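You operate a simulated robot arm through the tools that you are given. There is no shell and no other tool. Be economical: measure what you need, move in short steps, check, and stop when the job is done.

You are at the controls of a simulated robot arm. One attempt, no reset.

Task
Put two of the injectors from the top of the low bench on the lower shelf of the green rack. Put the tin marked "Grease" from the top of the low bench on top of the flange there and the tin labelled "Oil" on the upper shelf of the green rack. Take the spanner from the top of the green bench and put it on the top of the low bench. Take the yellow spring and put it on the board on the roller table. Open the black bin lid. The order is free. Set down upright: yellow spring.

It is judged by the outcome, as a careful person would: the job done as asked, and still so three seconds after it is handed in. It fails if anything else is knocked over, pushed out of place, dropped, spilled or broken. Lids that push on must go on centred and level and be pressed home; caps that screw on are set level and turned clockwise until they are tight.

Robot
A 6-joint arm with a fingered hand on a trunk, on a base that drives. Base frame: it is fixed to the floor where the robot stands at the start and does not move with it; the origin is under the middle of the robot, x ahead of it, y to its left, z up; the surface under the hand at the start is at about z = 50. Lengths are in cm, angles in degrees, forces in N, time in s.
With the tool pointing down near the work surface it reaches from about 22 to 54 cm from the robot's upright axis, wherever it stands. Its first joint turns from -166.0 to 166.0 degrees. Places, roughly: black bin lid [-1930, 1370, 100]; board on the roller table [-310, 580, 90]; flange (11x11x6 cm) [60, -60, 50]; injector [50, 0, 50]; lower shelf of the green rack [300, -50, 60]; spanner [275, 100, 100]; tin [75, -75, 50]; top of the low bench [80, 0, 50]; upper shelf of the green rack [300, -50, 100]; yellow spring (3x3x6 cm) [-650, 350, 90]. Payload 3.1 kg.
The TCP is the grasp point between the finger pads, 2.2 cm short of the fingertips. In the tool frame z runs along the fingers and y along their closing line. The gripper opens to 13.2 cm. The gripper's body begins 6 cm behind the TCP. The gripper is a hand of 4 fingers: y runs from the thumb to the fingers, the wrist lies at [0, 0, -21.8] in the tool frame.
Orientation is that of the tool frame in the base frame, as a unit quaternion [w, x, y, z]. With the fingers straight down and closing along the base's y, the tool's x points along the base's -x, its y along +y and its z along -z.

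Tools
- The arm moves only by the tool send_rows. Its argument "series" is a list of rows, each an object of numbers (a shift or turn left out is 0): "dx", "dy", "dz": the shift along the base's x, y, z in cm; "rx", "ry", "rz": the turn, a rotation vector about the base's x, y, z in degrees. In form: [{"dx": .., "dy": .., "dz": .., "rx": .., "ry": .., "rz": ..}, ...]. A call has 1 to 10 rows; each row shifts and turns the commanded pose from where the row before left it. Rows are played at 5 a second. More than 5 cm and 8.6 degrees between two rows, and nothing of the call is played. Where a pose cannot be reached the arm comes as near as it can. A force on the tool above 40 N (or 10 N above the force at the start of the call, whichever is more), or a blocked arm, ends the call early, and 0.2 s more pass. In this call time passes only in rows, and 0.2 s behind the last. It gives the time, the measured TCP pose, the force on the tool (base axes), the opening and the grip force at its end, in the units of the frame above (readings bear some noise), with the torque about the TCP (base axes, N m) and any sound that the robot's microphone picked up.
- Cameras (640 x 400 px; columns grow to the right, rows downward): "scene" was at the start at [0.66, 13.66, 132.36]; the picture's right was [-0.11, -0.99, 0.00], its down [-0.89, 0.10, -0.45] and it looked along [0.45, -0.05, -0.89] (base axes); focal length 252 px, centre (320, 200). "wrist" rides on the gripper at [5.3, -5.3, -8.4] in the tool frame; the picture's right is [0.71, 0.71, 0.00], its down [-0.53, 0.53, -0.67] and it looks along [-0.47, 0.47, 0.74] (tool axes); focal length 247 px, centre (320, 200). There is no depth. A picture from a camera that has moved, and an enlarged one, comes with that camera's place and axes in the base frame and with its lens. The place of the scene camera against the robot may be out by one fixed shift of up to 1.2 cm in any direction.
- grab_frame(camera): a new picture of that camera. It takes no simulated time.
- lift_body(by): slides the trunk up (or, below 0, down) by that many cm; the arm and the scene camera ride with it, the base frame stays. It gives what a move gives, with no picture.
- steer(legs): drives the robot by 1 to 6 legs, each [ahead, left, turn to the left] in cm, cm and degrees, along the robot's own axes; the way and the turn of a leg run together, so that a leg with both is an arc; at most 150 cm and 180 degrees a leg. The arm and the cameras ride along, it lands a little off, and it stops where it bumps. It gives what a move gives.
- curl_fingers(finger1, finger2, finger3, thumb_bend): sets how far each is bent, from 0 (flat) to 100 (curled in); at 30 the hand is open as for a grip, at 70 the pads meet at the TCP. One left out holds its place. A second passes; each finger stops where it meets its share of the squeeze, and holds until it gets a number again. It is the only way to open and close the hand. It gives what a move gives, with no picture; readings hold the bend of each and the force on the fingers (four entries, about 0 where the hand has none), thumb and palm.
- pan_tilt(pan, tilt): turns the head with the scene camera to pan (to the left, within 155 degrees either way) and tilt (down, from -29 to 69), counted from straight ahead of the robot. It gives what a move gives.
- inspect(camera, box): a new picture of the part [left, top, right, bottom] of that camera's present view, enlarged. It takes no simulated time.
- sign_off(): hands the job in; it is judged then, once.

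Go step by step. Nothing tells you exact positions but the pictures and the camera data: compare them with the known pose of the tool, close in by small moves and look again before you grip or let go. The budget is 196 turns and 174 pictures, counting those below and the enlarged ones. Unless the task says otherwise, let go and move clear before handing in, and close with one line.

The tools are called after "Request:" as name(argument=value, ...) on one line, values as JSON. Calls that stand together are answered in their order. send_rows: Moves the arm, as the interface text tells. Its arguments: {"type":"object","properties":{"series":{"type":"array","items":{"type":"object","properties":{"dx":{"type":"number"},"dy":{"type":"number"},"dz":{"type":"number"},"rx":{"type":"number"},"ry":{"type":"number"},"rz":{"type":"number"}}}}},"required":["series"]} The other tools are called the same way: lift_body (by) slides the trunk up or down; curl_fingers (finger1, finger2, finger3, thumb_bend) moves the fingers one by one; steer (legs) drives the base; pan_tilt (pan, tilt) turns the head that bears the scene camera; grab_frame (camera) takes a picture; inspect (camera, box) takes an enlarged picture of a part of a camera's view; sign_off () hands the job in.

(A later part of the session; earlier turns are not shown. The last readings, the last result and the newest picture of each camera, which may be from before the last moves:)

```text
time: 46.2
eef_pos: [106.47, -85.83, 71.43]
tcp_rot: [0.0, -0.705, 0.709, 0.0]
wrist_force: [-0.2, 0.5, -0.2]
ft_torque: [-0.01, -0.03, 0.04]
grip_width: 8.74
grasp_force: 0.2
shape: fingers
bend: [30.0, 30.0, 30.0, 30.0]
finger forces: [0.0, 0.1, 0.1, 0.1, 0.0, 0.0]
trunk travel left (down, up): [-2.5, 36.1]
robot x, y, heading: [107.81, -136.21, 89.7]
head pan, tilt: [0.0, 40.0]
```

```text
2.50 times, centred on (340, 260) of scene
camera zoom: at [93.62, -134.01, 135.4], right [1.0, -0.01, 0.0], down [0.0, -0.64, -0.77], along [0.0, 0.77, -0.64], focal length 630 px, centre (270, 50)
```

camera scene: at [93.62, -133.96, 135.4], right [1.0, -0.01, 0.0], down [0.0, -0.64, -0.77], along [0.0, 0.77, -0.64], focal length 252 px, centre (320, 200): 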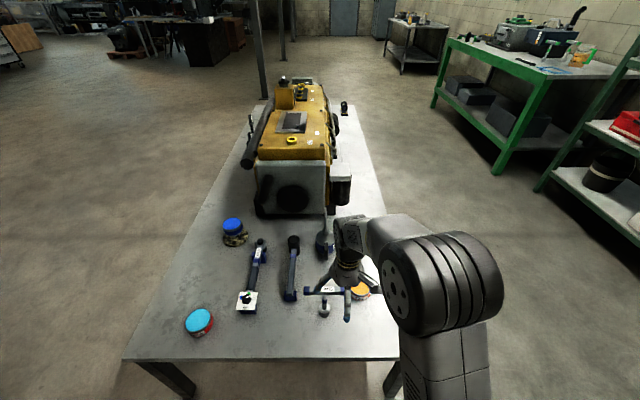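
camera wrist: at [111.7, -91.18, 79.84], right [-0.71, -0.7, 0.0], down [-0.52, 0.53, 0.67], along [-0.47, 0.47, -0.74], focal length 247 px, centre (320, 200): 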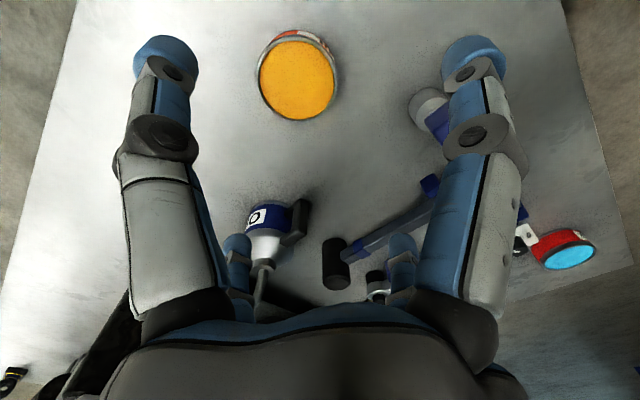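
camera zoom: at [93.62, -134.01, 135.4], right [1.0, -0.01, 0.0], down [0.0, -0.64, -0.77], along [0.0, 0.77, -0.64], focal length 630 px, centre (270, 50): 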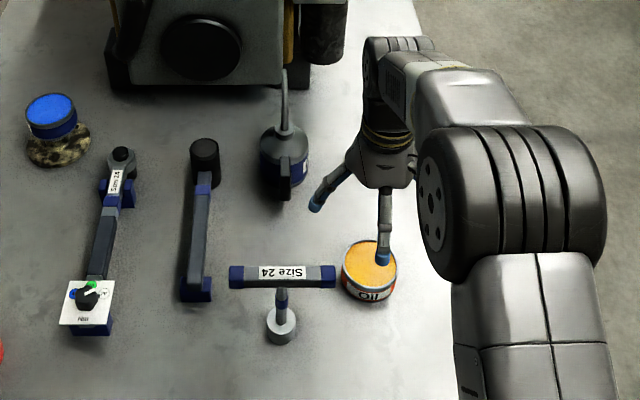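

Tin centre is at (108.2,−84.8). Adjust and descend most of the way, then check.

Request:
send_rows(series=[{"dx": 1.7, "dy": 1}, {"dz": -4}, {"dz": -4}, {"dz": -4}, {"dz": -3}])

Request:
grab_frame(camera="wrist")

Request:
inspect(camera="scene", box=[260, 200, 420, 320])

```text
time: 47.4
eef_pos: [108.39, -84.71, 56.41]
tcp_rot: [0.0, -0.705, 0.709, 0.0]
wrist_force: [-1.1, 0.5, -0.2]
ft_torque: [-0.01, 0.0, -0.01]
grip_width: 8.76
grasp_force: 0.1
shape: fingers
bend: [30.0, 30.0, 30.0, 30.0]
finger forces: [0.2, 0.0, 0.1, 0.1, 0.0, 0.1]
trunk travel left (down, up): [-2.5, 36.1]
robot x, y, heading: [108.21, -135.97, 89.8]
head pan, tilt: [0.0, 40.0]
```

```text
136 pictures are left
camera wrist: at [113.49, -90.05, 64.83], right [-0.71, -0.7, 0.0], down [-0.52, 0.53, 0.67], along [-0.47, 0.48, -0.74], focal length 247 px, centre (320, 200)
```

wrist: 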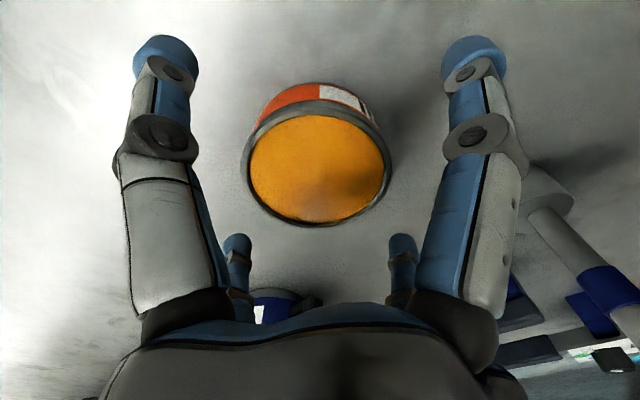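

```text
3.33 times, centred on (340, 260) of scene
camera zoom: at [93.62, -134.02, 135.4], right [1.0, -0.01, 0.0], down [0.0, -0.64, -0.77], along [0.0, 0.77, -0.64], focal length 840 px, centre (253, 0)
```

zoom: 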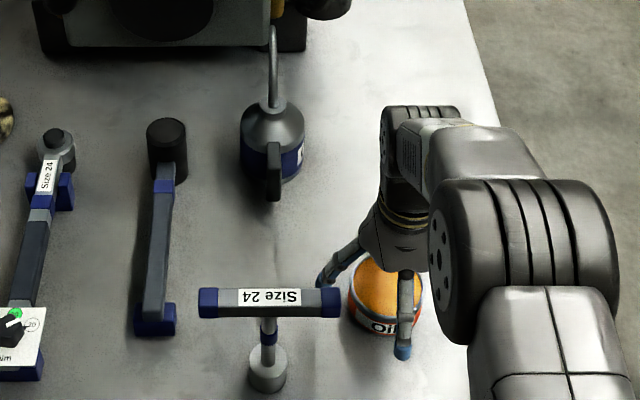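

Centred. Lower and grip the Oil tin.

Request:
send_rows(series=[{"dx": 0.1, "dz": -2}, {"dz": -1.1}])

Request:
curl_fingers(finger1=70, finger2=70, finger3=70, thumb_bend=70)

Request:
send_rows(series=[{"dz": 4}, {"dz": 4}, {"dz": 4}, {"dz": 4}, {"dz": 4}, {"dz": 4}])

Request:
grab_frame(camera="wrist")

Request:
grab_frame(camera="scene")

```text
time: 48.0
eef_pos: [108.21, -84.76, 53.37]
tcp_rot: [0.0, -0.705, 0.709, -0.001]
wrist_force: [-0.3, -0.1, 0.1]
ft_torque: [0.01, 0.0, 0.01]
grip_width: 8.75
grasp_force: 0.1
shape: fingers
bend: [30.0, 30.0, 30.0, 30.0]
finger forces: [0.0, 0.1, 0.0, 0.1, 0.0, 0.1]
trunk travel left (down, up): [-2.5, 36.1]
robot x, y, heading: [107.93, -135.91, 89.9]
head pan, tilt: [0.0, 40.0]
```

```text
time: 49.0
eef_pos: [108.36, -84.75, 53.3]
tcp_rot: [0.0, -0.705, 0.709, 0.0]
wrist_force: [1.1, 0.2, 2.0]
ft_torque: [0.02, 0.0, 0.0]
grip_width: 4.07
grasp_force: 22.3
shape: fingers
bend: [51.0, 46.0, 45.0, 52.0]
finger forces: [8.2, 10.1, 9.8, 0.1, 16.2, 0.1]
trunk travel left (down, up): [-2.5, 36.1]
robot x, y, heading: [108.13, -136.22, 89.8]
head pan, tilt: [0.0, 40.0]
```

```text
time: 50.4
eef_pos: [108.22, -84.7, 77.32]
tcp_rot: [0.0, -0.705, 0.709, 0.0]
wrist_force: [0.3, 0.2, -3.7]
ft_torque: [-0.02, -0.01, 0.02]
grip_width: 4.05
grasp_force: 21.6
shape: fingers
bend: [51.0, 46.0, 45.0, 52.0]
finger forces: [8.3, 10.5, 9.7, 0.0, 15.6, 0.0]
trunk travel left (down, up): [-2.5, 36.1]
robot x, y, heading: [107.82, -136.04, 89.9]
head pan, tilt: [0.0, 40.0]
```

```text
134 pictures are left
camera wrist: at [113.42, -90.08, 85.9], right [-0.71, -0.7, 0.0], down [-0.52, 0.53, 0.67], along [-0.47, 0.47, -0.74], focal length 247 px, centre (320, 200)
```

wrist: 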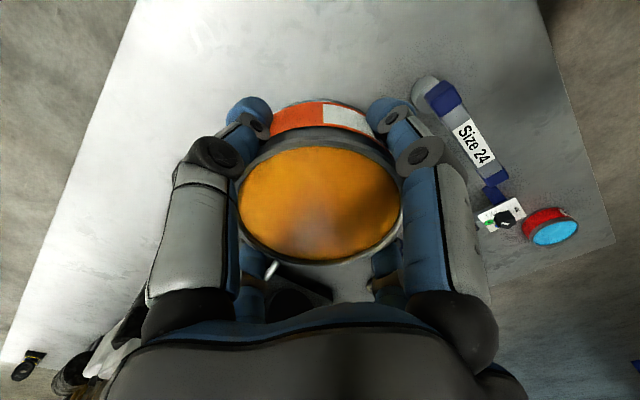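

```text
133 pictures are left
camera scene: at [93.62, -134.02, 135.4], right [1.0, -0.01, 0.0], down [0.0, -0.64, -0.77], along [0.0, 0.77, -0.64], focal length 252 px, centre (320, 200)
```

scene: 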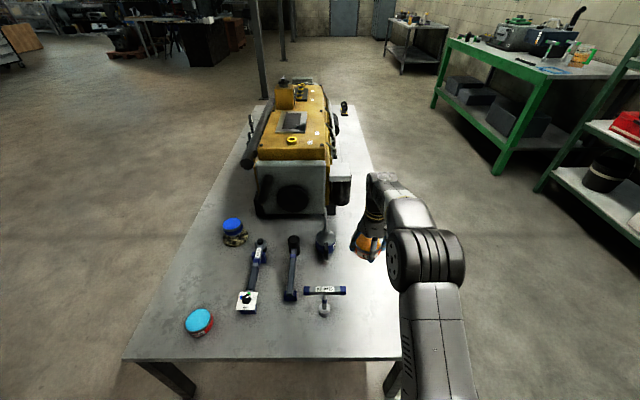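

Oil tin is held. Now back off, turn toward the rack, and drive closer to it.

Request:
steer(legs=[[-25, 0, 0], [0, 0, -90], [80, 0, 0], [0, 45, 0]])

Request:
pan_tilt(pan=0, tilt=20)

Request:
grab_frame(camera="scene")

```text
time: 62.2
eef_pos: [239.24, -118.82, 77.26]
tcp_rot: [0.001, 0.008, 1.0, 0.0]
wrist_force: [0.1, 1.6, -3.5]
ft_torque: [0.0, 0.04, -0.02]
grip_width: 4.01
grasp_force: 22.0
shape: fingers
bend: [51.0, 46.0, 45.0, 52.0]
finger forces: [8.0, 10.5, 9.5, 0.1, 15.6, 0.1]
trunk travel left (down, up): [-2.5, 36.1]
robot x, y, heading: [187.48, -118.15, -0.8]
head pan, tilt: [0.0, 40.0]
```

```text
time: 63.0
eef_pos: [239.17, -118.89, 77.33]
tcp_rot: [0.0, 0.009, 1.0, 0.0]
wrist_force: [0.1, -0.3, -3.1]
ft_torque: [-0.04, 0.01, 0.04]
grip_width: 4.02
grasp_force: 21.1
shape: fingers
bend: [51.0, 46.0, 45.0, 52.0]
finger forces: [8.1, 10.6, 9.5, 0.1, 15.6, 0.0]
trunk travel left (down, up): [-2.5, 36.1]
robot x, y, heading: [187.53, -118.06, -0.8]
head pan, tilt: [0.0, 20.0]
```

```text
132 pictures are left
camera scene: at [191.61, -103.57, 138.54], right [-0.02, -1.0, 0.0], down [-0.34, 0.01, -0.94], along [0.94, -0.02, -0.34], focal length 252 px, centre (320, 200)
```

scene: 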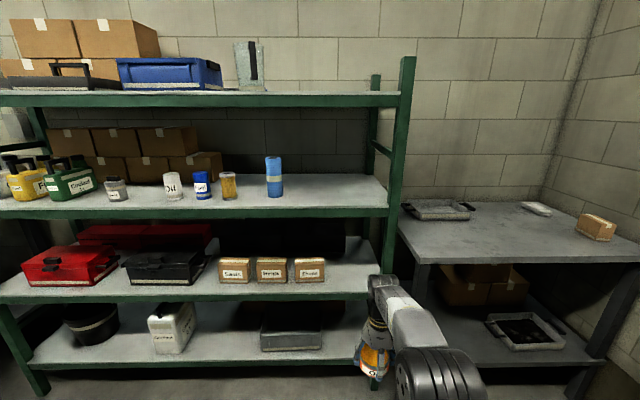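

Upper shelf front edge is ≈ x 283, z ≈ 101, with clear space between the blue can and right post (y −92…−130). Raise the arm here first and see its posture.

Request:
send_rows(series=[{"dz": 4.5}, {"dz": 4.5}, {"dz": 4.5}, {"dz": 4.5}, {"dz": 4.5}, {"dz": 4.5}, {"dz": 4.5}])

Request:
grab_frame(camera="scene")

```text
time: 64.7
eef_pos: [231.67, -118.7, 102.81]
tcp_rot: [0.0, 0.009, 1.0, 0.0]
wrist_force: [-0.1, 0.0, -3.5]
ft_torque: [-0.04, 0.03, -0.02]
grip_width: 4.0
grasp_force: 21.8
shape: fingers
bend: [51.0, 46.0, 45.0, 52.0]
finger forces: [7.9, 10.6, 9.6, 0.0, 15.6, 0.0]
out of reach, approached as far as the arm can: row 4, 5, 6, 7
trunk travel left (down, up): [-2.5, 36.1]
robot x, y, heading: [187.63, -117.48, -1.1]
head pan, tilt: [0.0, 20.0]
```

```text
131 pictures are left
camera scene: at [191.58, -103.57, 138.55], right [-0.02, -1.0, 0.0], down [-0.34, 0.01, -0.94], along [0.94, -0.02, -0.34], focal length 252 px, centre (320, 200)
```

scene: 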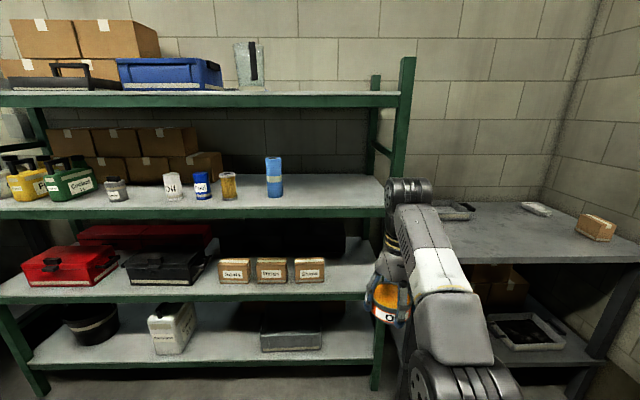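

Raise the trunk a bit for reach, square the heading, and creep toward the shelf staying outside it.

Request:
lift_body(by=12)

Request:
send_rows(series=[{"dx": 0, "dz": -3}, {"dz": -3}, {"dz": -2}])

Request:
steer(legs=[[0, 0, 1], [33, 8, 0]])

Request:
grab_frame(camera="scene")

Request:
grab_frame(camera="wrist")

```text
time: 66.2
eef_pos: [231.77, -118.79, 114.95]
tcp_rot: [0.0, 0.008, 1.0, -0.001]
wrist_force: [0.2, -0.4, -3.7]
ft_torque: [-0.03, 0.05, -0.03]
grip_width: 4.0
grasp_force: 21.8
shape: fingers
bend: [51.0, 46.0, 45.0, 52.0]
finger forces: [8.0, 10.6, 9.6, 0.0, 15.6, 0.1]
trunk travel left (down, up): [-14.5, 24.1]
robot x, y, heading: [187.89, -117.74, -0.9]
head pan, tilt: [0.0, 20.0]
```

```text
time: 67.0
eef_pos: [231.73, -118.81, 106.86]
tcp_rot: [0.001, 0.009, 1.0, 0.0]
wrist_force: [0.6, 0.3, -3.7]
ft_torque: [0.0, -0.01, -0.02]
grip_width: 3.97
grasp_force: 21.7
shape: fingers
bend: [51.0, 46.0, 45.0, 52.0]
finger forces: [7.8, 10.6, 9.5, 0.0, 15.4, 0.0]
trunk travel left (down, up): [-14.5, 24.1]
robot x, y, heading: [187.7, -117.98, -1.0]
head pan, tilt: [0.0, 20.0]
```

```text
time: 69.5
eef_pos: [264.95, -109.7, 106.87]
tcp_rot: [-0.001, -0.001, 1.0, 0.0]
wrist_force: [-0.5, -0.2, -3.8]
ft_torque: [-0.03, 0.05, 0.0]
grip_width: 3.98
grasp_force: 21.4
shape: fingers
bend: [51.0, 46.0, 45.0, 52.0]
finger forces: [7.7, 10.6, 9.5, 0.0, 15.2, 0.1]
trunk travel left (down, up): [-14.5, 24.1]
robot x, y, heading: [221.06, -109.61, 0.1]
head pan, tilt: [0.0, 20.0]
```

```text
130 pictures are left
camera scene: at [224.66, -95.32, 150.63], right [0.0, -1.0, 0.0], down [-0.34, 0.0, -0.94], along [0.94, 0.0, -0.34], focal length 252 px, centre (320, 200)
```

scene: 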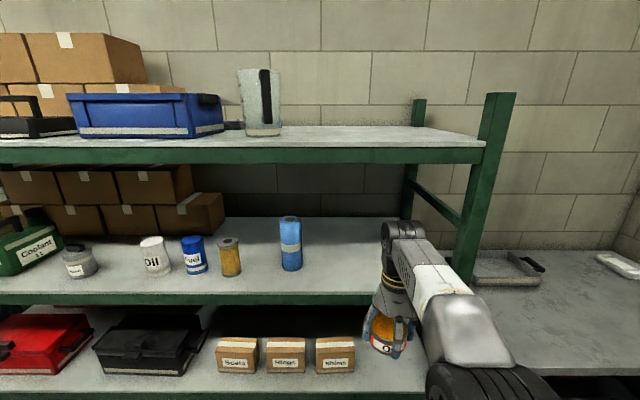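

```text
129 pictures are left
camera wrist: at [259.57, -115.21, 115.39], right [-0.71, 0.71, 0.0], down [0.53, 0.53, 0.67], along [0.47, 0.47, -0.74], focal length 247 px, centre (320, 200)
```

wrist: 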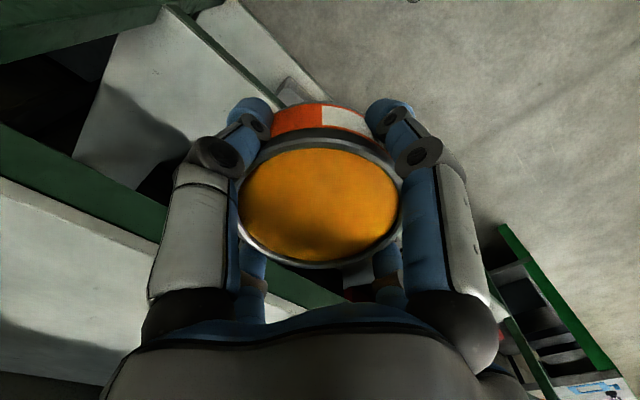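

Geometry from three views agrees: shelf front edge ≈ (279, z≈104), lip of the shelf above bottoms at ≈139.5. Raise TCP to 109 and creep in 14 cm, then check clearances.

Request:
send_rows(series=[{"dz": 2.2}])

Request:
steer(legs=[[9, 0, 0]])

Request:
pan_tilt(pan=-25, tilt=30)

Request:
grab_frame(camera="scene")

Request:
grab_frame(camera="wrist")

```text
time: 69.9
eef_pos: [264.85, -109.81, 109.1]
tcp_rot: [0.0, 0.0, 1.0, -0.001]
wrist_force: [0.5, 0.3, -2.3]
ft_torque: [-0.02, 0.07, 0.01]
grip_width: 3.95
grasp_force: 20.8
shape: fingers
bend: [51.0, 46.0, 45.0, 52.0]
finger forces: [7.8, 10.6, 9.4, 0.1, 15.2, 0.0]
trunk travel left (down, up): [-14.5, 24.1]
robot x, y, heading: [220.68, -109.7, 0.2]
head pan, tilt: [0.0, 20.0]
```

```text
time: 71.0
eef_pos: [273.95, -109.89, 109.11]
tcp_rot: [0.001, 0.0, 1.0, 0.0]
wrist_force: [0.8, -0.6, -3.3]
ft_torque: [0.02, 0.06, 0.0]
grip_width: 3.94
grasp_force: 21.4
shape: fingers
bend: [52.0, 46.0, 45.0, 52.0]
finger forces: [7.8, 10.6, 9.4, 0.0, 15.2, 0.1]
trunk travel left (down, up): [-14.5, 24.1]
robot x, y, heading: [229.69, -109.83, -0.0]
head pan, tilt: [0.0, 20.0]
```

```text
time: 71.9
eef_pos: [273.81, -109.74, 109.05]
tcp_rot: [0.0, 0.0, 1.0, 0.001]
wrist_force: [0.0, -0.5, -3.5]
ft_torque: [-0.03, 0.01, -0.03]
grip_width: 3.97
grasp_force: 21.3
shape: fingers
bend: [52.0, 46.0, 45.0, 52.0]
finger forces: [7.8, 10.5, 9.5, 0.0, 15.2, 0.0]
trunk travel left (down, up): [-14.5, 24.1]
robot x, y, heading: [229.37, -109.79, -0.1]
head pan, tilt: [-25.0, 30.0]
```

```text
128 pictures are left
camera scene: at [232.32, -99.15, 149.04], right [-0.42, -0.91, 0.0], down [-0.45, 0.21, -0.87], along [0.79, -0.36, -0.5], focal length 252 px, centre (320, 200)
```

scene: 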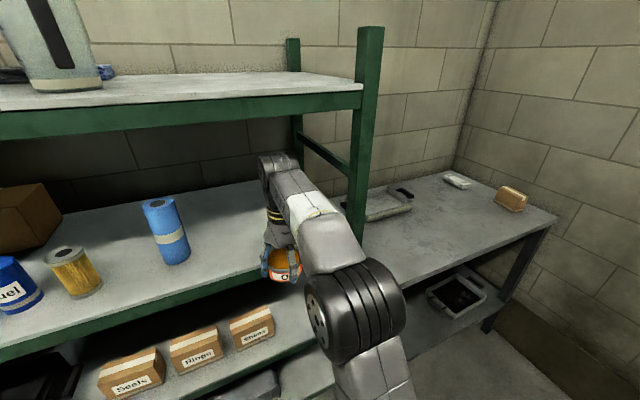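

```text
127 pictures are left
camera wrist: at [268.31, -115.19, 117.57], right [-0.71, 0.71, 0.0], down [0.52, 0.53, 0.67], along [0.47, 0.47, -0.74], focal length 247 px, centre (320, 200)
```

wrist: 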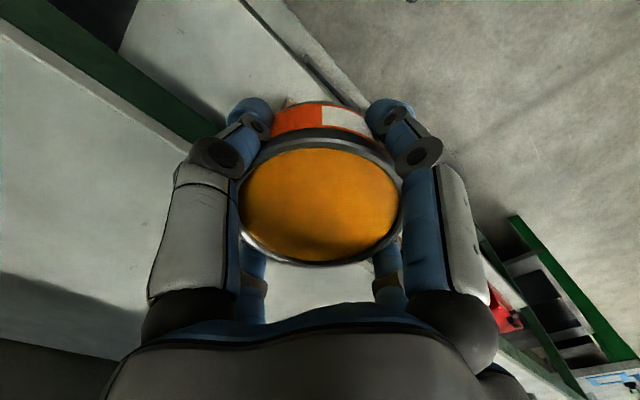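

Edge refined to (281, z≈102.6). Clearance looks fine; drive in 13 cm more.

Request:
steer(legs=[[13, 0, 0]])

Request:
grab_frame(camera="scene")

Request:
grab_frame(camera="wrist")

```text
time: 73.2
eef_pos: [287.15, -109.57, 108.92]
tcp_rot: [0.0, -0.003, 1.0, 0.0]
wrist_force: [0.7, 0.1, -3.5]
ft_torque: [-0.02, 0.01, 0.0]
grip_width: 3.95
grasp_force: 21.4
shape: fingers
bend: [52.0, 46.0, 45.0, 52.0]
finger forces: [7.8, 10.7, 9.5, 0.0, 15.2, 0.0]
trunk travel left (down, up): [-14.5, 24.1]
robot x, y, heading: [242.84, -109.49, 0.1]
head pan, tilt: [-25.0, 30.0]
```

```text
126 pictures are left
camera scene: at [245.66, -99.1, 149.03], right [-0.42, -0.91, 0.0], down [-0.46, 0.21, -0.87], along [0.79, -0.36, -0.5], focal length 252 px, centre (320, 200)
```

scene: 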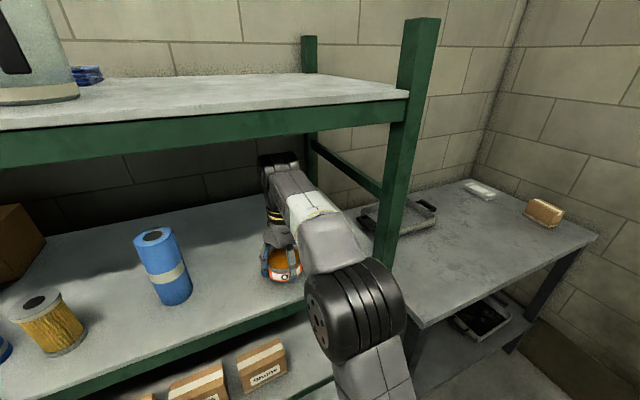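

```text
125 pictures are left
camera wrist: at [281.68, -114.99, 117.51], right [-0.71, 0.7, 0.0], down [0.52, 0.53, 0.67], along [0.47, 0.47, -0.74], focal length 247 px, centre (320, 200)
```

wrist: 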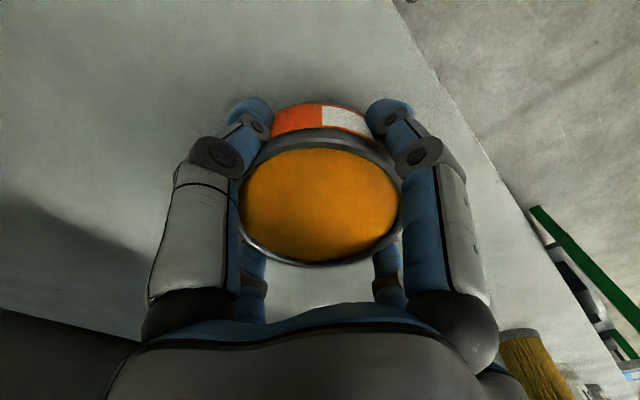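

Tin is over the shelf, ~7 cm inside the edge. Lower in small steps to contact.

Request:
send_rows(series=[{"dz": -0.6}, {"dz": -0.6}, {"dz": -0.4}, {"dz": -0.4}, {"dz": -0.3}])

Request:
send_rows(series=[{"dz": -0.2}, {"dz": -0.2}, {"dz": -0.2}])

```text
time: 74.4
eef_pos: [286.92, -109.59, 107.11]
tcp_rot: [0.005, -0.003, 1.0, 0.0]
wrist_force: [4.9, -2.3, 28.7]
ft_torque: [-0.05, -0.12, -0.03]
grip_width: 3.91
grasp_force: 22.2
shape: fingers
bend: [51.0, 46.0, 45.0, 52.0]
finger forces: [8.2, 9.9, 10.2, 0.1, 16.4, 0.1]
trunk travel left (down, up): [-14.5, 24.1]
robot x, y, heading: [243.01, -109.8, 0.3]
head pan, tilt: [-25.0, 30.0]
```

```text
time: 74.9
eef_pos: [286.82, -109.73, 107.08]
tcp_rot: [0.006, -0.002, 1.0, -0.001]
wrist_force: [-2.4, -1.9, 15.0]
ft_torque: [0.09, 0.11, -0.04]
grip_width: 3.85
grasp_force: 22.4
shape: fingers
bend: [51.0, 46.0, 44.0, 53.0]
finger forces: [8.6, 10.5, 9.8, 0.1, 16.2, 0.0]
trunk travel left (down, up): [-14.5, 24.1]
robot x, y, heading: [242.6, -109.5, 0.3]
head pan, tilt: [-25.0, 30.0]
stopped in row 2: the force on the tool passed its limit at 43 N (the readings are from after the stop); the commanded pose is now the measured one
```

Tin is on the shelf (surface ≈104.3). Release, opening the fingers fully.

Request:
curl_fingers(finger1=30, finger2=30, finger3=30, thumb_bend=30)

Request:
curl_fingers(finger1=0, finger2=0, finger3=0, thumb_bend=0)

Request:
grab_frame(camera="wrist")

Request:
inspect(camera="scene", box=[200, 60, 440, 300])

```text
time: 75.9
eef_pos: [286.85, -109.57, 106.75]
tcp_rot: [0.004, -0.003, 1.0, 0.0]
wrist_force: [0.5, -0.1, 0.0]
ft_torque: [-0.03, 0.0, 0.02]
grip_width: 8.75
grasp_force: 0.0
shape: fingers
bend: [30.0, 30.0, 30.0, 30.0]
finger forces: [0.0, 0.0, 0.1, 0.0, 0.1, 0.0]
trunk travel left (down, up): [-14.5, 24.1]
robot x, y, heading: [242.75, -109.87, 0.1]
head pan, tilt: [-25.0, 30.0]
```

```text
time: 76.9
eef_pos: [286.92, -109.64, 106.75]
tcp_rot: [0.004, -0.003, 1.0, -0.001]
wrist_force: [-0.1, 0.4, 0.2]
ft_torque: [0.01, 0.01, 0.04]
grip_width: 12.35
grasp_force: 0.0
shape: fingers
bend: [1.0, 1.0, 1.0, 0.0]
finger forces: [0.0, 0.1, 0.1, 0.0, 0.0, 0.1]
trunk travel left (down, up): [-14.5, 24.1]
robot x, y, heading: [242.91, -109.68, 0.1]
head pan, tilt: [-25.0, 30.0]
```

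```text
124 pictures are left
camera wrist: at [281.47, -114.99, 115.28], right [-0.71, 0.7, -0.01], down [0.52, 0.53, 0.67], along [0.48, 0.47, -0.74], focal length 247 px, centre (320, 200)
```

wrist: 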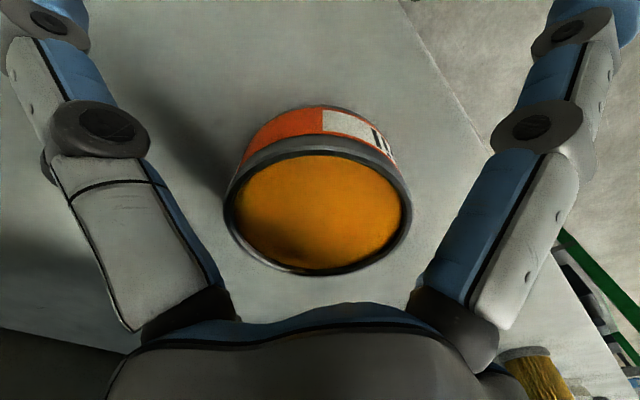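

```text
1.67 times, centred on (320, 180) of scene
camera zoom: at [245.44, -99.11, 149.03], right [-0.42, -0.91, 0.0], down [-0.45, 0.21, -0.87], along [0.79, -0.36, -0.5], focal length 420 px, centre (320, 233)
```

zoom: 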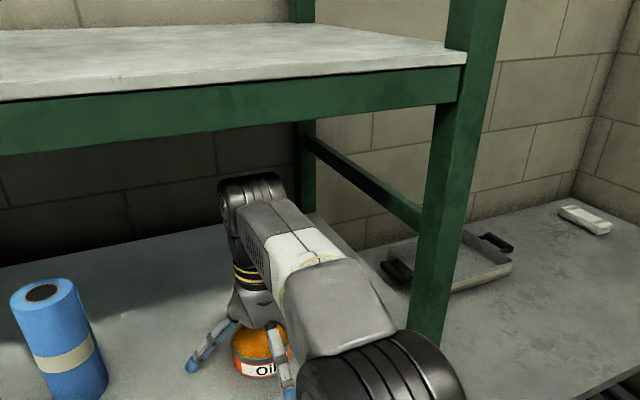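

Released. Rise 4.4 cm (still below the upper lip) and check that the fingertips clear the tin.

Request:
send_rows(series=[{"dz": 1.5}, {"dz": 1.5}, {"dz": 1.5}])

Request:
grab_frame(camera="wrist")

Request:
inspect(camera="scene", box=[200, 60, 440, 300])

```text
time: 77.7
eef_pos: [287.1, -109.47, 111.44]
tcp_rot: [0.004, -0.003, 1.0, -0.001]
wrist_force: [0.7, 0.8, 0.5]
ft_torque: [0.01, -0.01, -0.04]
grip_width: 12.39
grasp_force: 0.0
shape: fingers
bend: [1.0, 1.0, 1.0, 0.0]
finger forces: [0.0, 0.1, 0.0, 0.0, 0.1, 0.0]
trunk travel left (down, up): [-14.5, 24.1]
robot x, y, heading: [242.9, -109.54, 0.4]
head pan, tilt: [-25.0, 30.0]
```

```text
122 pictures are left
camera wrist: at [281.5, -114.89, 119.85], right [-0.71, 0.7, -0.01], down [0.52, 0.53, 0.67], along [0.48, 0.47, -0.74], focal length 247 px, centre (320, 200)
```

wrist: 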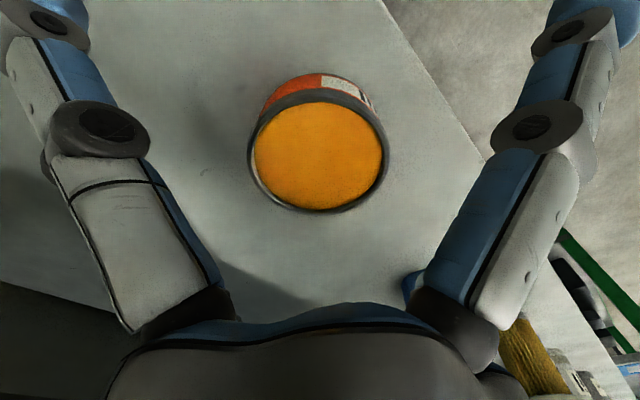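

```text
1.67 times, centred on (320, 180) of scene
camera zoom: at [245.44, -99.11, 149.03], right [-0.42, -0.91, 0.0], down [-0.45, 0.21, -0.87], along [0.79, -0.36, -0.5], focal length 420 px, centre (320, 233)
```

zoom: 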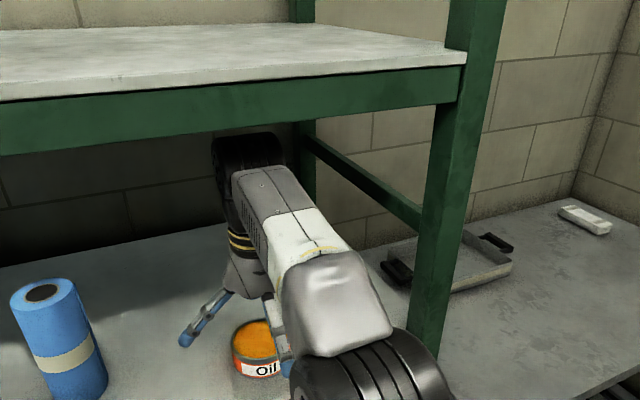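

Clear. Withdraw with the arm first, then drive back.

Request:
send_rows(series=[{"dx": -2}, {"dx": -3}, {"dx": -4}, {"dx": -4}, {"dx": -3}])

Request:
grab_frame(camera="scene")

```text
time: 78.9
eef_pos: [270.84, -109.48, 111.34]
tcp_rot: [0.005, -0.003, 1.0, 0.0]
wrist_force: [0.5, -0.3, -0.9]
ft_torque: [-0.04, -0.05, 0.0]
grip_width: 12.35
grasp_force: 0.1
shape: fingers
bend: [1.0, 1.0, 1.0, 0.0]
finger forces: [0.1, 0.0, 0.1, 0.0, 0.1, 0.0]
trunk travel left (down, up): [-14.5, 24.1]
robot x, y, heading: [243.15, -109.47, 0.7]
head pan, tilt: [-25.0, 30.0]
```

```text
120 pictures are left
camera scene: at [245.35, -99.1, 149.03], right [-0.42, -0.91, 0.0], down [-0.45, 0.21, -0.87], along [0.79, -0.36, -0.5], focal length 252 px, centre (320, 200)
```

scene: 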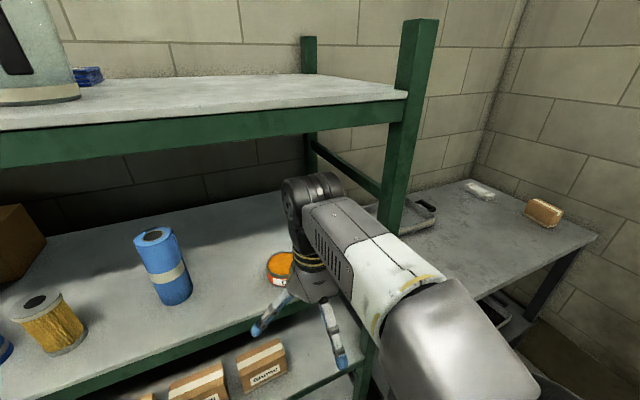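

Oil is standing on the upper shelf. Next the spanner: back off and drive left to the green bench.

Request:
steer(legs=[[-65, 0, 0], [0, 100, 0], [0, 85, 0]])

Request:
pan_tilt(pan=0, tilt=35)

Request:
grab_frame(camera="scene")

```text
time: 91.2
eef_pos: [205.72, 70.05, 111.33]
tcp_rot: [0.005, 0.001, 1.0, 0.0]
wrist_force: [0.0, 0.3, -0.9]
ft_torque: [0.0, 0.03, 0.0]
grip_width: 12.37
grasp_force: 0.2
shape: fingers
bend: [1.0, 1.0, 1.0, 0.0]
finger forces: [0.0, 0.0, 0.0, 0.0, 0.0, 0.1]
trunk travel left (down, up): [-14.5, 24.1]
robot x, y, heading: [177.33, 70.31, -0.1]
head pan, tilt: [-25.0, 30.0]
```

```text
time: 92.1
eef_pos: [205.71, 69.9, 111.49]
tcp_rot: [0.005, 0.001, 1.0, 0.0]
wrist_force: [-0.1, -0.8, 0.3]
ft_torque: [-0.04, -0.02, 0.01]
grip_width: 12.36
grasp_force: 0.1
shape: fingers
bend: [1.0, 1.0, 1.0, 0.0]
finger forces: [0.1, 0.0, 0.1, 0.0, 0.0, 0.0]
trunk travel left (down, up): [-14.5, 24.1]
robot x, y, heading: [177.56, 70.0, -0.2]
head pan, tilt: [0.0, 35.0]
```

```text
119 pictures are left
camera scene: at [180.78, 84.4, 148.26], right [0.0, -1.0, 0.0], down [-0.57, 0.0, -0.82], along [0.82, 0.0, -0.57], focal length 252 px, centre (320, 200)
```

scene: 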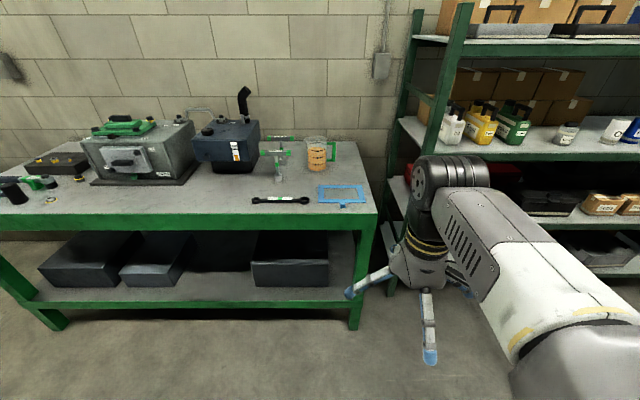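

The spanner lies near the front of the green bench. Zoom in.

Request:
inspect(camera="scene", box=[220, 120, 390, 240])

```text
3.33 times, centred on (305, 180) of scene
camera zoom: at [180.78, 84.4, 148.26], right [0.0, -1.0, 0.0], down [-0.57, 0.0, -0.82], along [0.82, 0.0, -0.57], focal length 840 px, centre (370, 267)
```

zoom: 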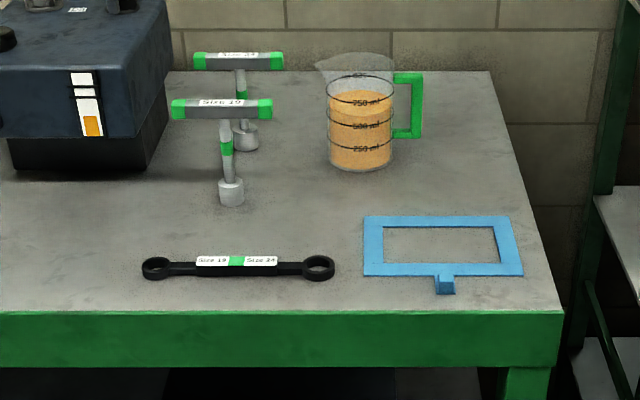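

I need to learn which finger opposes the thumb. Curl thumb and finger2 only and look.

Request:
curl_fingers(finger2=70, thumb_bend=70)

Request:
grab_frame(camera="wrist")

Request:
curl_fingers(finger2=0, finger1=70)

Request:
grab_frame(camera="wrist")

```text
time: 93.1
eef_pos: [205.68, 69.97, 111.42]
tcp_rot: [0.005, 0.001, 1.0, 0.0]
wrist_force: [0.7, -0.2, -0.7]
ft_torque: [0.03, -0.01, -0.02]
grip_width: 8.5
grasp_force: 0.0
shape: fingers
bend: [1.0, 70.0, 1.0, 70.0]
finger forces: [0.0, 0.0, 0.0, 0.0, 0.0, 0.0]
trunk travel left (down, up): [-14.5, 24.1]
robot x, y, heading: [177.95, 70.11, -0.4]
head pan, tilt: [0.0, 35.0]
```

```text
117 pictures are left
camera wrist: at [200.2, 64.62, 119.9], right [-0.71, 0.71, -0.01], down [0.52, 0.53, 0.67], along [0.48, 0.47, -0.74], focal length 247 px, centre (320, 200)
```

wrist: 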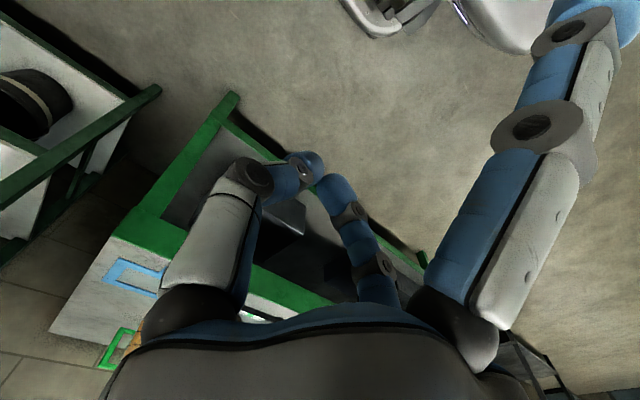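

```text
time: 94.1
eef_pos: [205.77, 69.99, 111.48]
tcp_rot: [0.005, 0.0, 1.0, 0.0]
wrist_force: [-0.8, -0.6, 0.5]
ft_torque: [0.02, 0.0, 0.03]
grip_width: 0.02
grasp_force: 0.1
shape: fingers
bend: [68.0, 1.0, 1.0, 70.0]
finger forces: [0.0, 0.0, 0.0, 0.0, 0.0, 0.0]
trunk travel left (down, up): [-14.5, 24.1]
robot x, y, heading: [177.83, 70.06, -0.1]
head pan, tilt: [0.0, 35.0]
```

```text
116 pictures are left
camera wrist: at [200.2, 64.62, 119.9], right [-0.71, 0.71, -0.01], down [0.52, 0.53, 0.67], along [0.48, 0.47, -0.74], focal length 247 px, centre (320, 200)
```

wrist: 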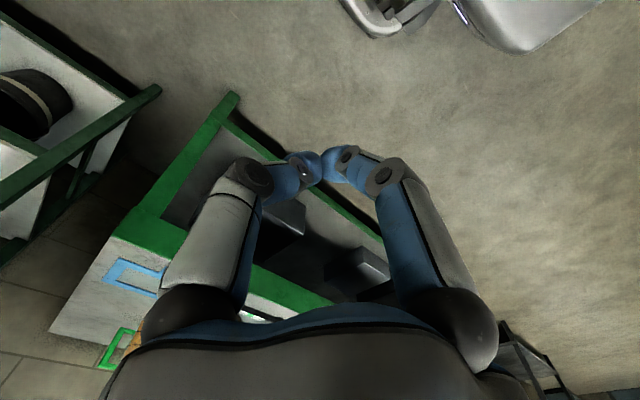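

Finger map: thumb opposes finger2 (y line), finger1 opposes finger3 (x line). The spanner lies along y, so finger1/finger3 will grip it as is. Reopen, move in front of it and measure.

Request:
curl_fingers(finger1=20, finger2=0, finger3=20, thumb_bend=0)

Request:
steer(legs=[[0, 30, 0], [25, 0, 0]])

Request:
grab_frame(camera="scene")

Request:
grab_frame(camera="wrist")

```text
time: 95.1
eef_pos: [205.68, 69.99, 111.52]
tcp_rot: [0.004, 0.001, 1.0, 0.001]
wrist_force: [0.6, 0.1, 0.0]
ft_torque: [0.02, 0.01, 0.0]
grip_width: 11.37
grasp_force: 0.0
shape: fingers
bend: [20.0, 1.0, 20.0, 0.0]
finger forces: [0.0, 0.0, 0.1, 0.0, 0.1, 0.0]
trunk travel left (down, up): [-14.5, 24.1]
robot x, y, heading: [177.8, 69.94, -0.0]
head pan, tilt: [0.0, 35.0]
```

```text
time: 98.5
eef_pos: [230.84, 100.04, 111.32]
tcp_rot: [0.004, 0.0, 1.0, 0.001]
wrist_force: [0.8, -0.8, -0.4]
ft_torque: [-0.01, 0.04, -0.03]
grip_width: 11.38
grasp_force: 0.0
shape: fingers
bend: [20.0, 1.0, 20.0, 0.0]
finger forces: [0.0, 0.1, 0.0, 0.0, 0.0, 0.0]
trunk travel left (down, up): [-14.5, 24.1]
robot x, y, heading: [202.33, 100.19, -0.1]
head pan, tilt: [0.0, 35.0]
```

```text
115 pictures are left
camera scene: at [205.88, 114.41, 148.25], right [0.0, -1.0, 0.0], down [-0.57, 0.0, -0.82], along [0.82, 0.0, -0.57], focal length 252 px, centre (320, 200)
```

scene: 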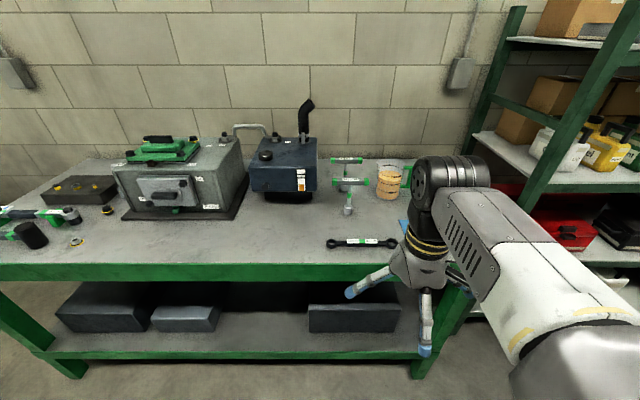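

```text
114 pictures are left
camera wrist: at [225.31, 94.66, 119.88], right [-0.71, 0.71, -0.01], down [0.52, 0.53, 0.67], along [0.48, 0.47, -0.74], focal length 247 px, centre (320, 200)
```

wrist: 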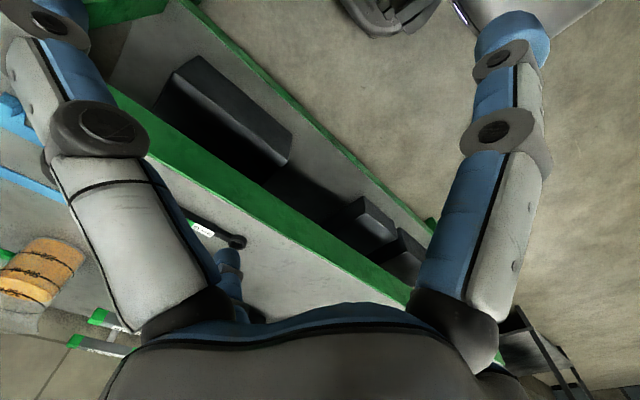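

Spanner centre ≈ (268,100.5), bench top ≈ z 87. Drive closer and place the hand above it.

Request:
steer(legs=[[22, 0, 0]])

Request:
send_rows(series=[{"dx": 4, "dz": -1}, {"dx": 4, "dz": -1}, {"dx": 4, "dz": -1}, {"dx": 2.5, "dy": 0.4, "dz": -1}])

Request:
grab_frame(camera="wrist")

Request:
grab_frame(camera="scene")

```text
time: 100.2
eef_pos: [252.51, 99.9, 111.33]
tcp_rot: [0.003, 0.001, 1.0, -0.001]
wrist_force: [0.3, -0.3, 0.3]
ft_torque: [0.01, 0.03, 0.0]
grip_width: 11.35
grasp_force: 0.1
shape: fingers
bend: [20.0, 1.0, 20.0, 0.0]
finger forces: [0.0, 0.0, 0.0, 0.1, 0.1, 0.0]
trunk travel left (down, up): [-14.5, 24.1]
robot x, y, heading: [223.9, 100.15, -0.1]
head pan, tilt: [0.0, 35.0]
```

```text
time: 101.2
eef_pos: [266.85, 100.44, 107.4]
tcp_rot: [0.003, 0.001, 1.0, -0.002]
wrist_force: [0.0, 0.6, 0.3]
ft_torque: [0.01, -0.03, 0.03]
grip_width: 11.4
grasp_force: 0.0
shape: fingers
bend: [20.0, 1.0, 20.0, 0.0]
finger forces: [0.0, 0.1, 0.0, 0.0, 0.0, 0.0]
trunk travel left (down, up): [-14.5, 24.1]
robot x, y, heading: [224.36, 100.47, -0.2]
head pan, tilt: [0.0, 35.0]
```

```text
113 pictures are left
camera wrist: at [261.32, 95.1, 115.89], right [-0.71, 0.71, -0.01], down [0.52, 0.53, 0.67], along [0.48, 0.47, -0.74], focal length 247 px, centre (320, 200)
```

wrist: 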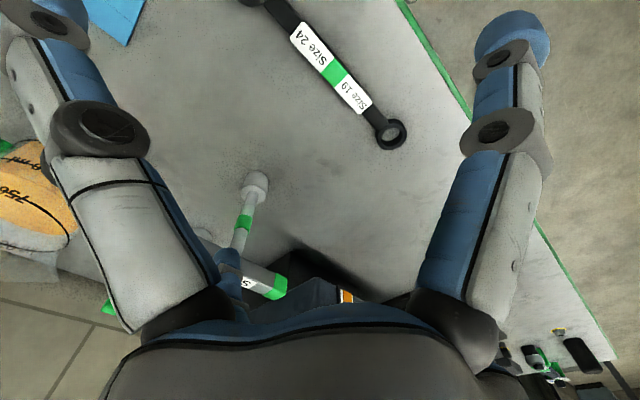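

```text
112 pictures are left
camera scene: at [227.46, 114.42, 148.25], right [0.0, -1.0, 0.0], down [-0.57, 0.0, -0.82], along [0.82, 0.0, -0.57], focal length 252 px, centre (320, 200)
```

scene: 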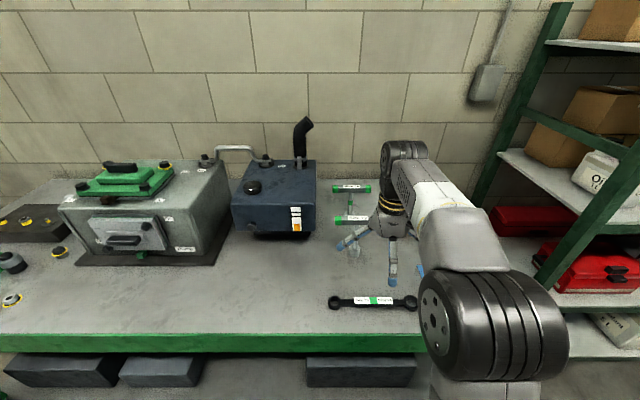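

Spanner middle is at (265.8,101). Pre-curl finger1/3, align and descend to z≈93, then check.

Request:
curl_fingers(finger1=48, finger3=48)

Request:
send_rows(series=[{"dx": -1, "dy": 0.6, "dz": -4}, {"dz": -4}, {"dz": -4}, {"dz": -2.5}])

Request:
grab_frame(camera="wrist")

Request:
inspect(camera="scene", box=[310, 190, 470, 330])

```text
time: 102.2
eef_pos: [266.85, 100.44, 107.44]
tcp_rot: [0.004, 0.001, 1.0, 0.0]
wrist_force: [0.3, 0.5, -0.6]
ft_torque: [0.06, 0.0, 0.02]
grip_width: 9.52
grasp_force: 0.0
shape: fingers
bend: [48.0, 1.0, 48.0, 0.0]
finger forces: [0.0, 0.1, 0.0, 0.0, 0.0, 0.0]
trunk travel left (down, up): [-14.5, 24.1]
robot x, y, heading: [224.14, 100.36, 0.0]
head pan, tilt: [0.0, 35.0]
```

```text
time: 103.2
eef_pos: [265.82, 100.89, 92.88]
tcp_rot: [0.004, 0.001, 1.0, 0.0]
wrist_force: [0.6, -0.5, -0.4]
ft_torque: [-0.02, -0.01, 0.02]
grip_width: 9.49
grasp_force: 0.1
shape: fingers
bend: [48.0, 1.0, 48.0, 0.0]
finger forces: [0.0, 0.0, 0.0, 0.0, 0.1, 0.0]
trunk travel left (down, up): [-14.5, 24.1]
robot x, y, heading: [224.17, 100.33, -0.1]
head pan, tilt: [0.0, 35.0]
```

```text
111 pictures are left
camera wrist: at [260.37, 95.57, 101.24], right [-0.71, 0.71, -0.01], down [0.52, 0.53, 0.67], along [0.48, 0.47, -0.74], focal length 247 px, centre (320, 200)
```

wrist: 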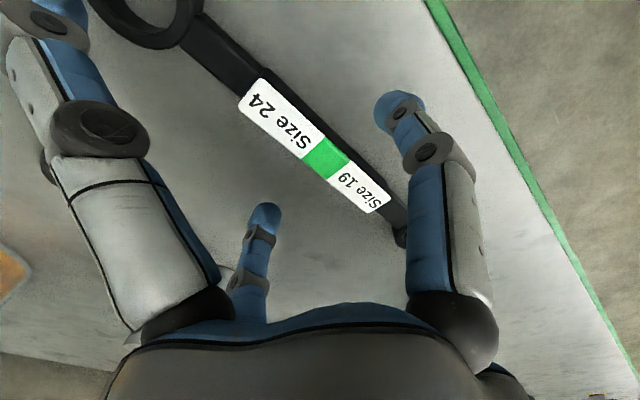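

```text
2.86 times, centred on (390, 260) of scene
camera zoom: at [227.43, 114.41, 148.25], right [0.0, -1.0, 0.0], down [-0.57, 0.0, -0.82], along [0.82, 0.0, -0.57], focal length 720 px, centre (120, 29)
```

zoom: 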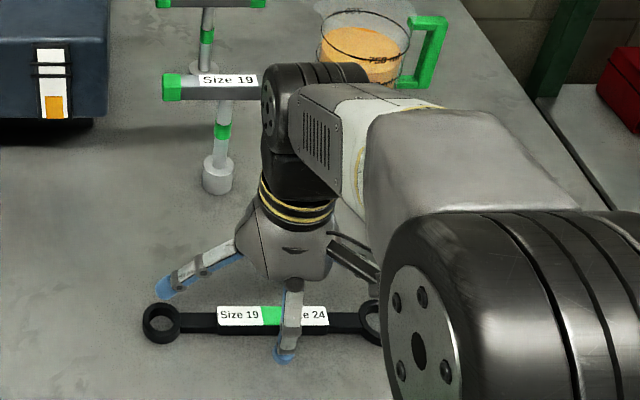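

Fingers straddle the bar well. Lower further carefully.

Request:
send_rows(series=[{"dx": 0.2, "dy": 0.4, "dz": -1}, {"dz": -0.8}, {"dz": -0.6}])

Request:
grab_frame(camera="wrist")

```text
time: 104.0
eef_pos: [265.95, 101.29, 90.86]
tcp_rot: [0.007, 0.001, 1.0, 0.001]
wrist_force: [1.2, -0.2, 36.5]
ft_torque: [-0.03, 1.63, 0.0]
grip_width: 9.45
grasp_force: 18.5
shape: fingers
bend: [45.0, 1.0, 48.0, 0.0]
finger forces: [36.2, 0.0, 0.1, 0.0, 0.0, 0.1]
trunk travel left (down, up): [-14.5, 24.1]
robot x, y, heading: [224.23, 100.18, -0.1]
head pan, tilt: [0.0, 35.0]
```

```text
109 pictures are left
camera wrist: at [260.4, 96.0, 99.28], right [-0.71, 0.71, -0.01], down [0.52, 0.53, 0.68], along [0.49, 0.47, -0.74], focal length 247 px, centre (320, 200)
```

wrist: 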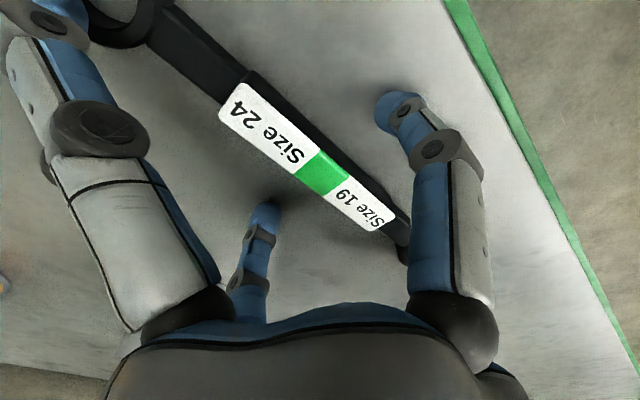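

finger1 touched the bench; ease up 0.4 and close fingers 1 and 3.

Request:
send_rows(series=[{"dz": 0.3}])

Request:
curl_fingers(finger1=80, finger3=80)

Request:
grab_frame(camera="wrist")

```text
time: 104.4
eef_pos: [265.96, 101.33, 90.93]
tcp_rot: [0.006, 0.0, 1.0, 0.0]
wrist_force: [1.4, -0.8, 24.2]
ft_torque: [-0.02, 1.05, 0.04]
grip_width: 9.45
grasp_force: 12.6
shape: fingers
bend: [46.0, 1.0, 48.0, 0.0]
finger forces: [24.4, 0.0, 0.5, 0.1, 0.1, 0.0]
trunk travel left (down, up): [-14.5, 24.1]
robot x, y, heading: [224.5, 100.12, -0.2]
head pan, tilt: [0.0, 35.0]
```

```text
time: 105.4
eef_pos: [266.07, 101.28, 90.7]
tcp_rot: [0.004, 0.002, 1.0, 0.0]
wrist_force: [-1.2, 0.2, 0.1]
ft_torque: [0.0, -0.01, 0.0]
grip_width: 8.92
grasp_force: 7.6
shape: fingers
bend: [50.0, 1.0, 79.0, 0.0]
finger forces: [7.6, 0.1, 7.5, 0.0, 0.0, 0.0]
trunk travel left (down, up): [-14.5, 24.1]
robot x, y, heading: [224.22, 100.17, -0.1]
head pan, tilt: [0.0, 35.0]
```

```text
108 pictures are left
camera wrist: at [260.54, 96.03, 99.21], right [-0.71, 0.71, -0.01], down [0.52, 0.53, 0.67], along [0.48, 0.47, -0.74], focal length 247 px, centre (320, 200)
```

wrist: 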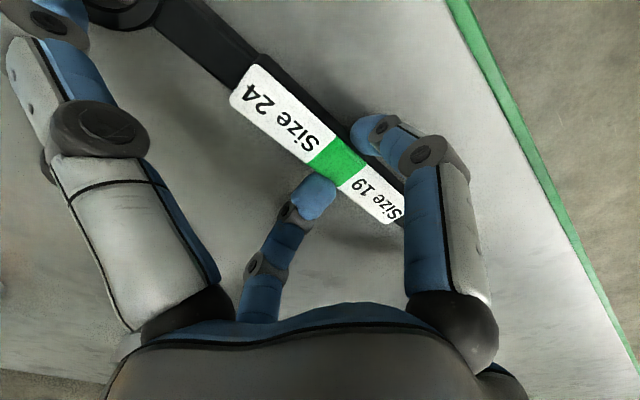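

Gripped but off-centre toward −x. Reopen slightly, shift −1 cm and regrip for a balanced hold.

Request:
curl_fingers(finger1=45, finger3=50)

Request:
send_rows(series=[{"dx": -0.5}, {"dx": -0.5}])

Request:
curl_fingers(finger1=80, finger3=80)

Request:
grab_frame(camera="wrist")

```text
time: 106.4
eef_pos: [265.98, 101.4, 90.9]
tcp_rot: [0.005, 0.001, 1.0, -0.001]
wrist_force: [4.1, 1.0, 17.8]
ft_torque: [0.03, 0.47, -0.03]
grip_width: 9.21
grasp_force: 9.4
shape: fingers
bend: [49.0, 1.0, 50.0, 0.0]
finger forces: [17.0, 0.0, 1.7, 0.1, 0.1, 0.0]
trunk travel left (down, up): [-14.5, 24.1]
robot x, y, heading: [224.32, 100.09, -0.3]
head pan, tilt: [0.0, 35.0]
```

```text
time: 107.0
eef_pos: [265.04, 101.51, 90.75]
tcp_rot: [0.005, 0.001, 1.0, 0.0]
wrist_force: [6.0, -0.2, 18.0]
ft_torque: [0.01, 0.07, -0.01]
grip_width: 9.06
grasp_force: 9.1
shape: fingers
bend: [52.0, 1.0, 47.0, 0.0]
finger forces: [13.3, 0.0, 4.4, 0.0, 0.1, 0.0]
trunk travel left (down, up): [-14.5, 24.1]
robot x, y, heading: [224.35, 100.27, 0.1]
head pan, tilt: [0.0, 35.0]
```

```text
time: 108.0
eef_pos: [265.04, 101.38, 90.78]
tcp_rot: [0.003, 0.001, 1.0, -0.001]
wrist_force: [0.0, -0.4, 0.0]
ft_torque: [-0.05, 0.03, -0.01]
grip_width: 8.51
grasp_force: 10.0
shape: fingers
bend: [73.0, 1.0, 62.0, 0.0]
finger forces: [9.6, 0.1, 9.8, 0.0, 0.0, 0.0]
trunk travel left (down, up): [-14.5, 24.1]
robot x, y, heading: [224.26, 99.85, -0.1]
head pan, tilt: [0.0, 35.0]
```

```text
107 pictures are left
camera wrist: at [259.58, 96.04, 99.25], right [-0.71, 0.71, -0.01], down [0.52, 0.53, 0.67], along [0.48, 0.47, -0.74], focal length 247 px, centre (320, 200)
```

wrist: 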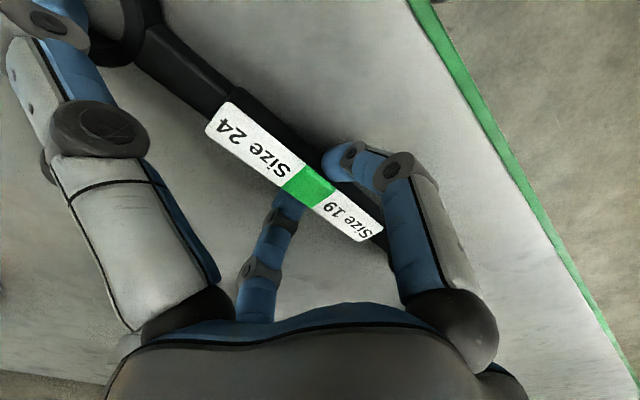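

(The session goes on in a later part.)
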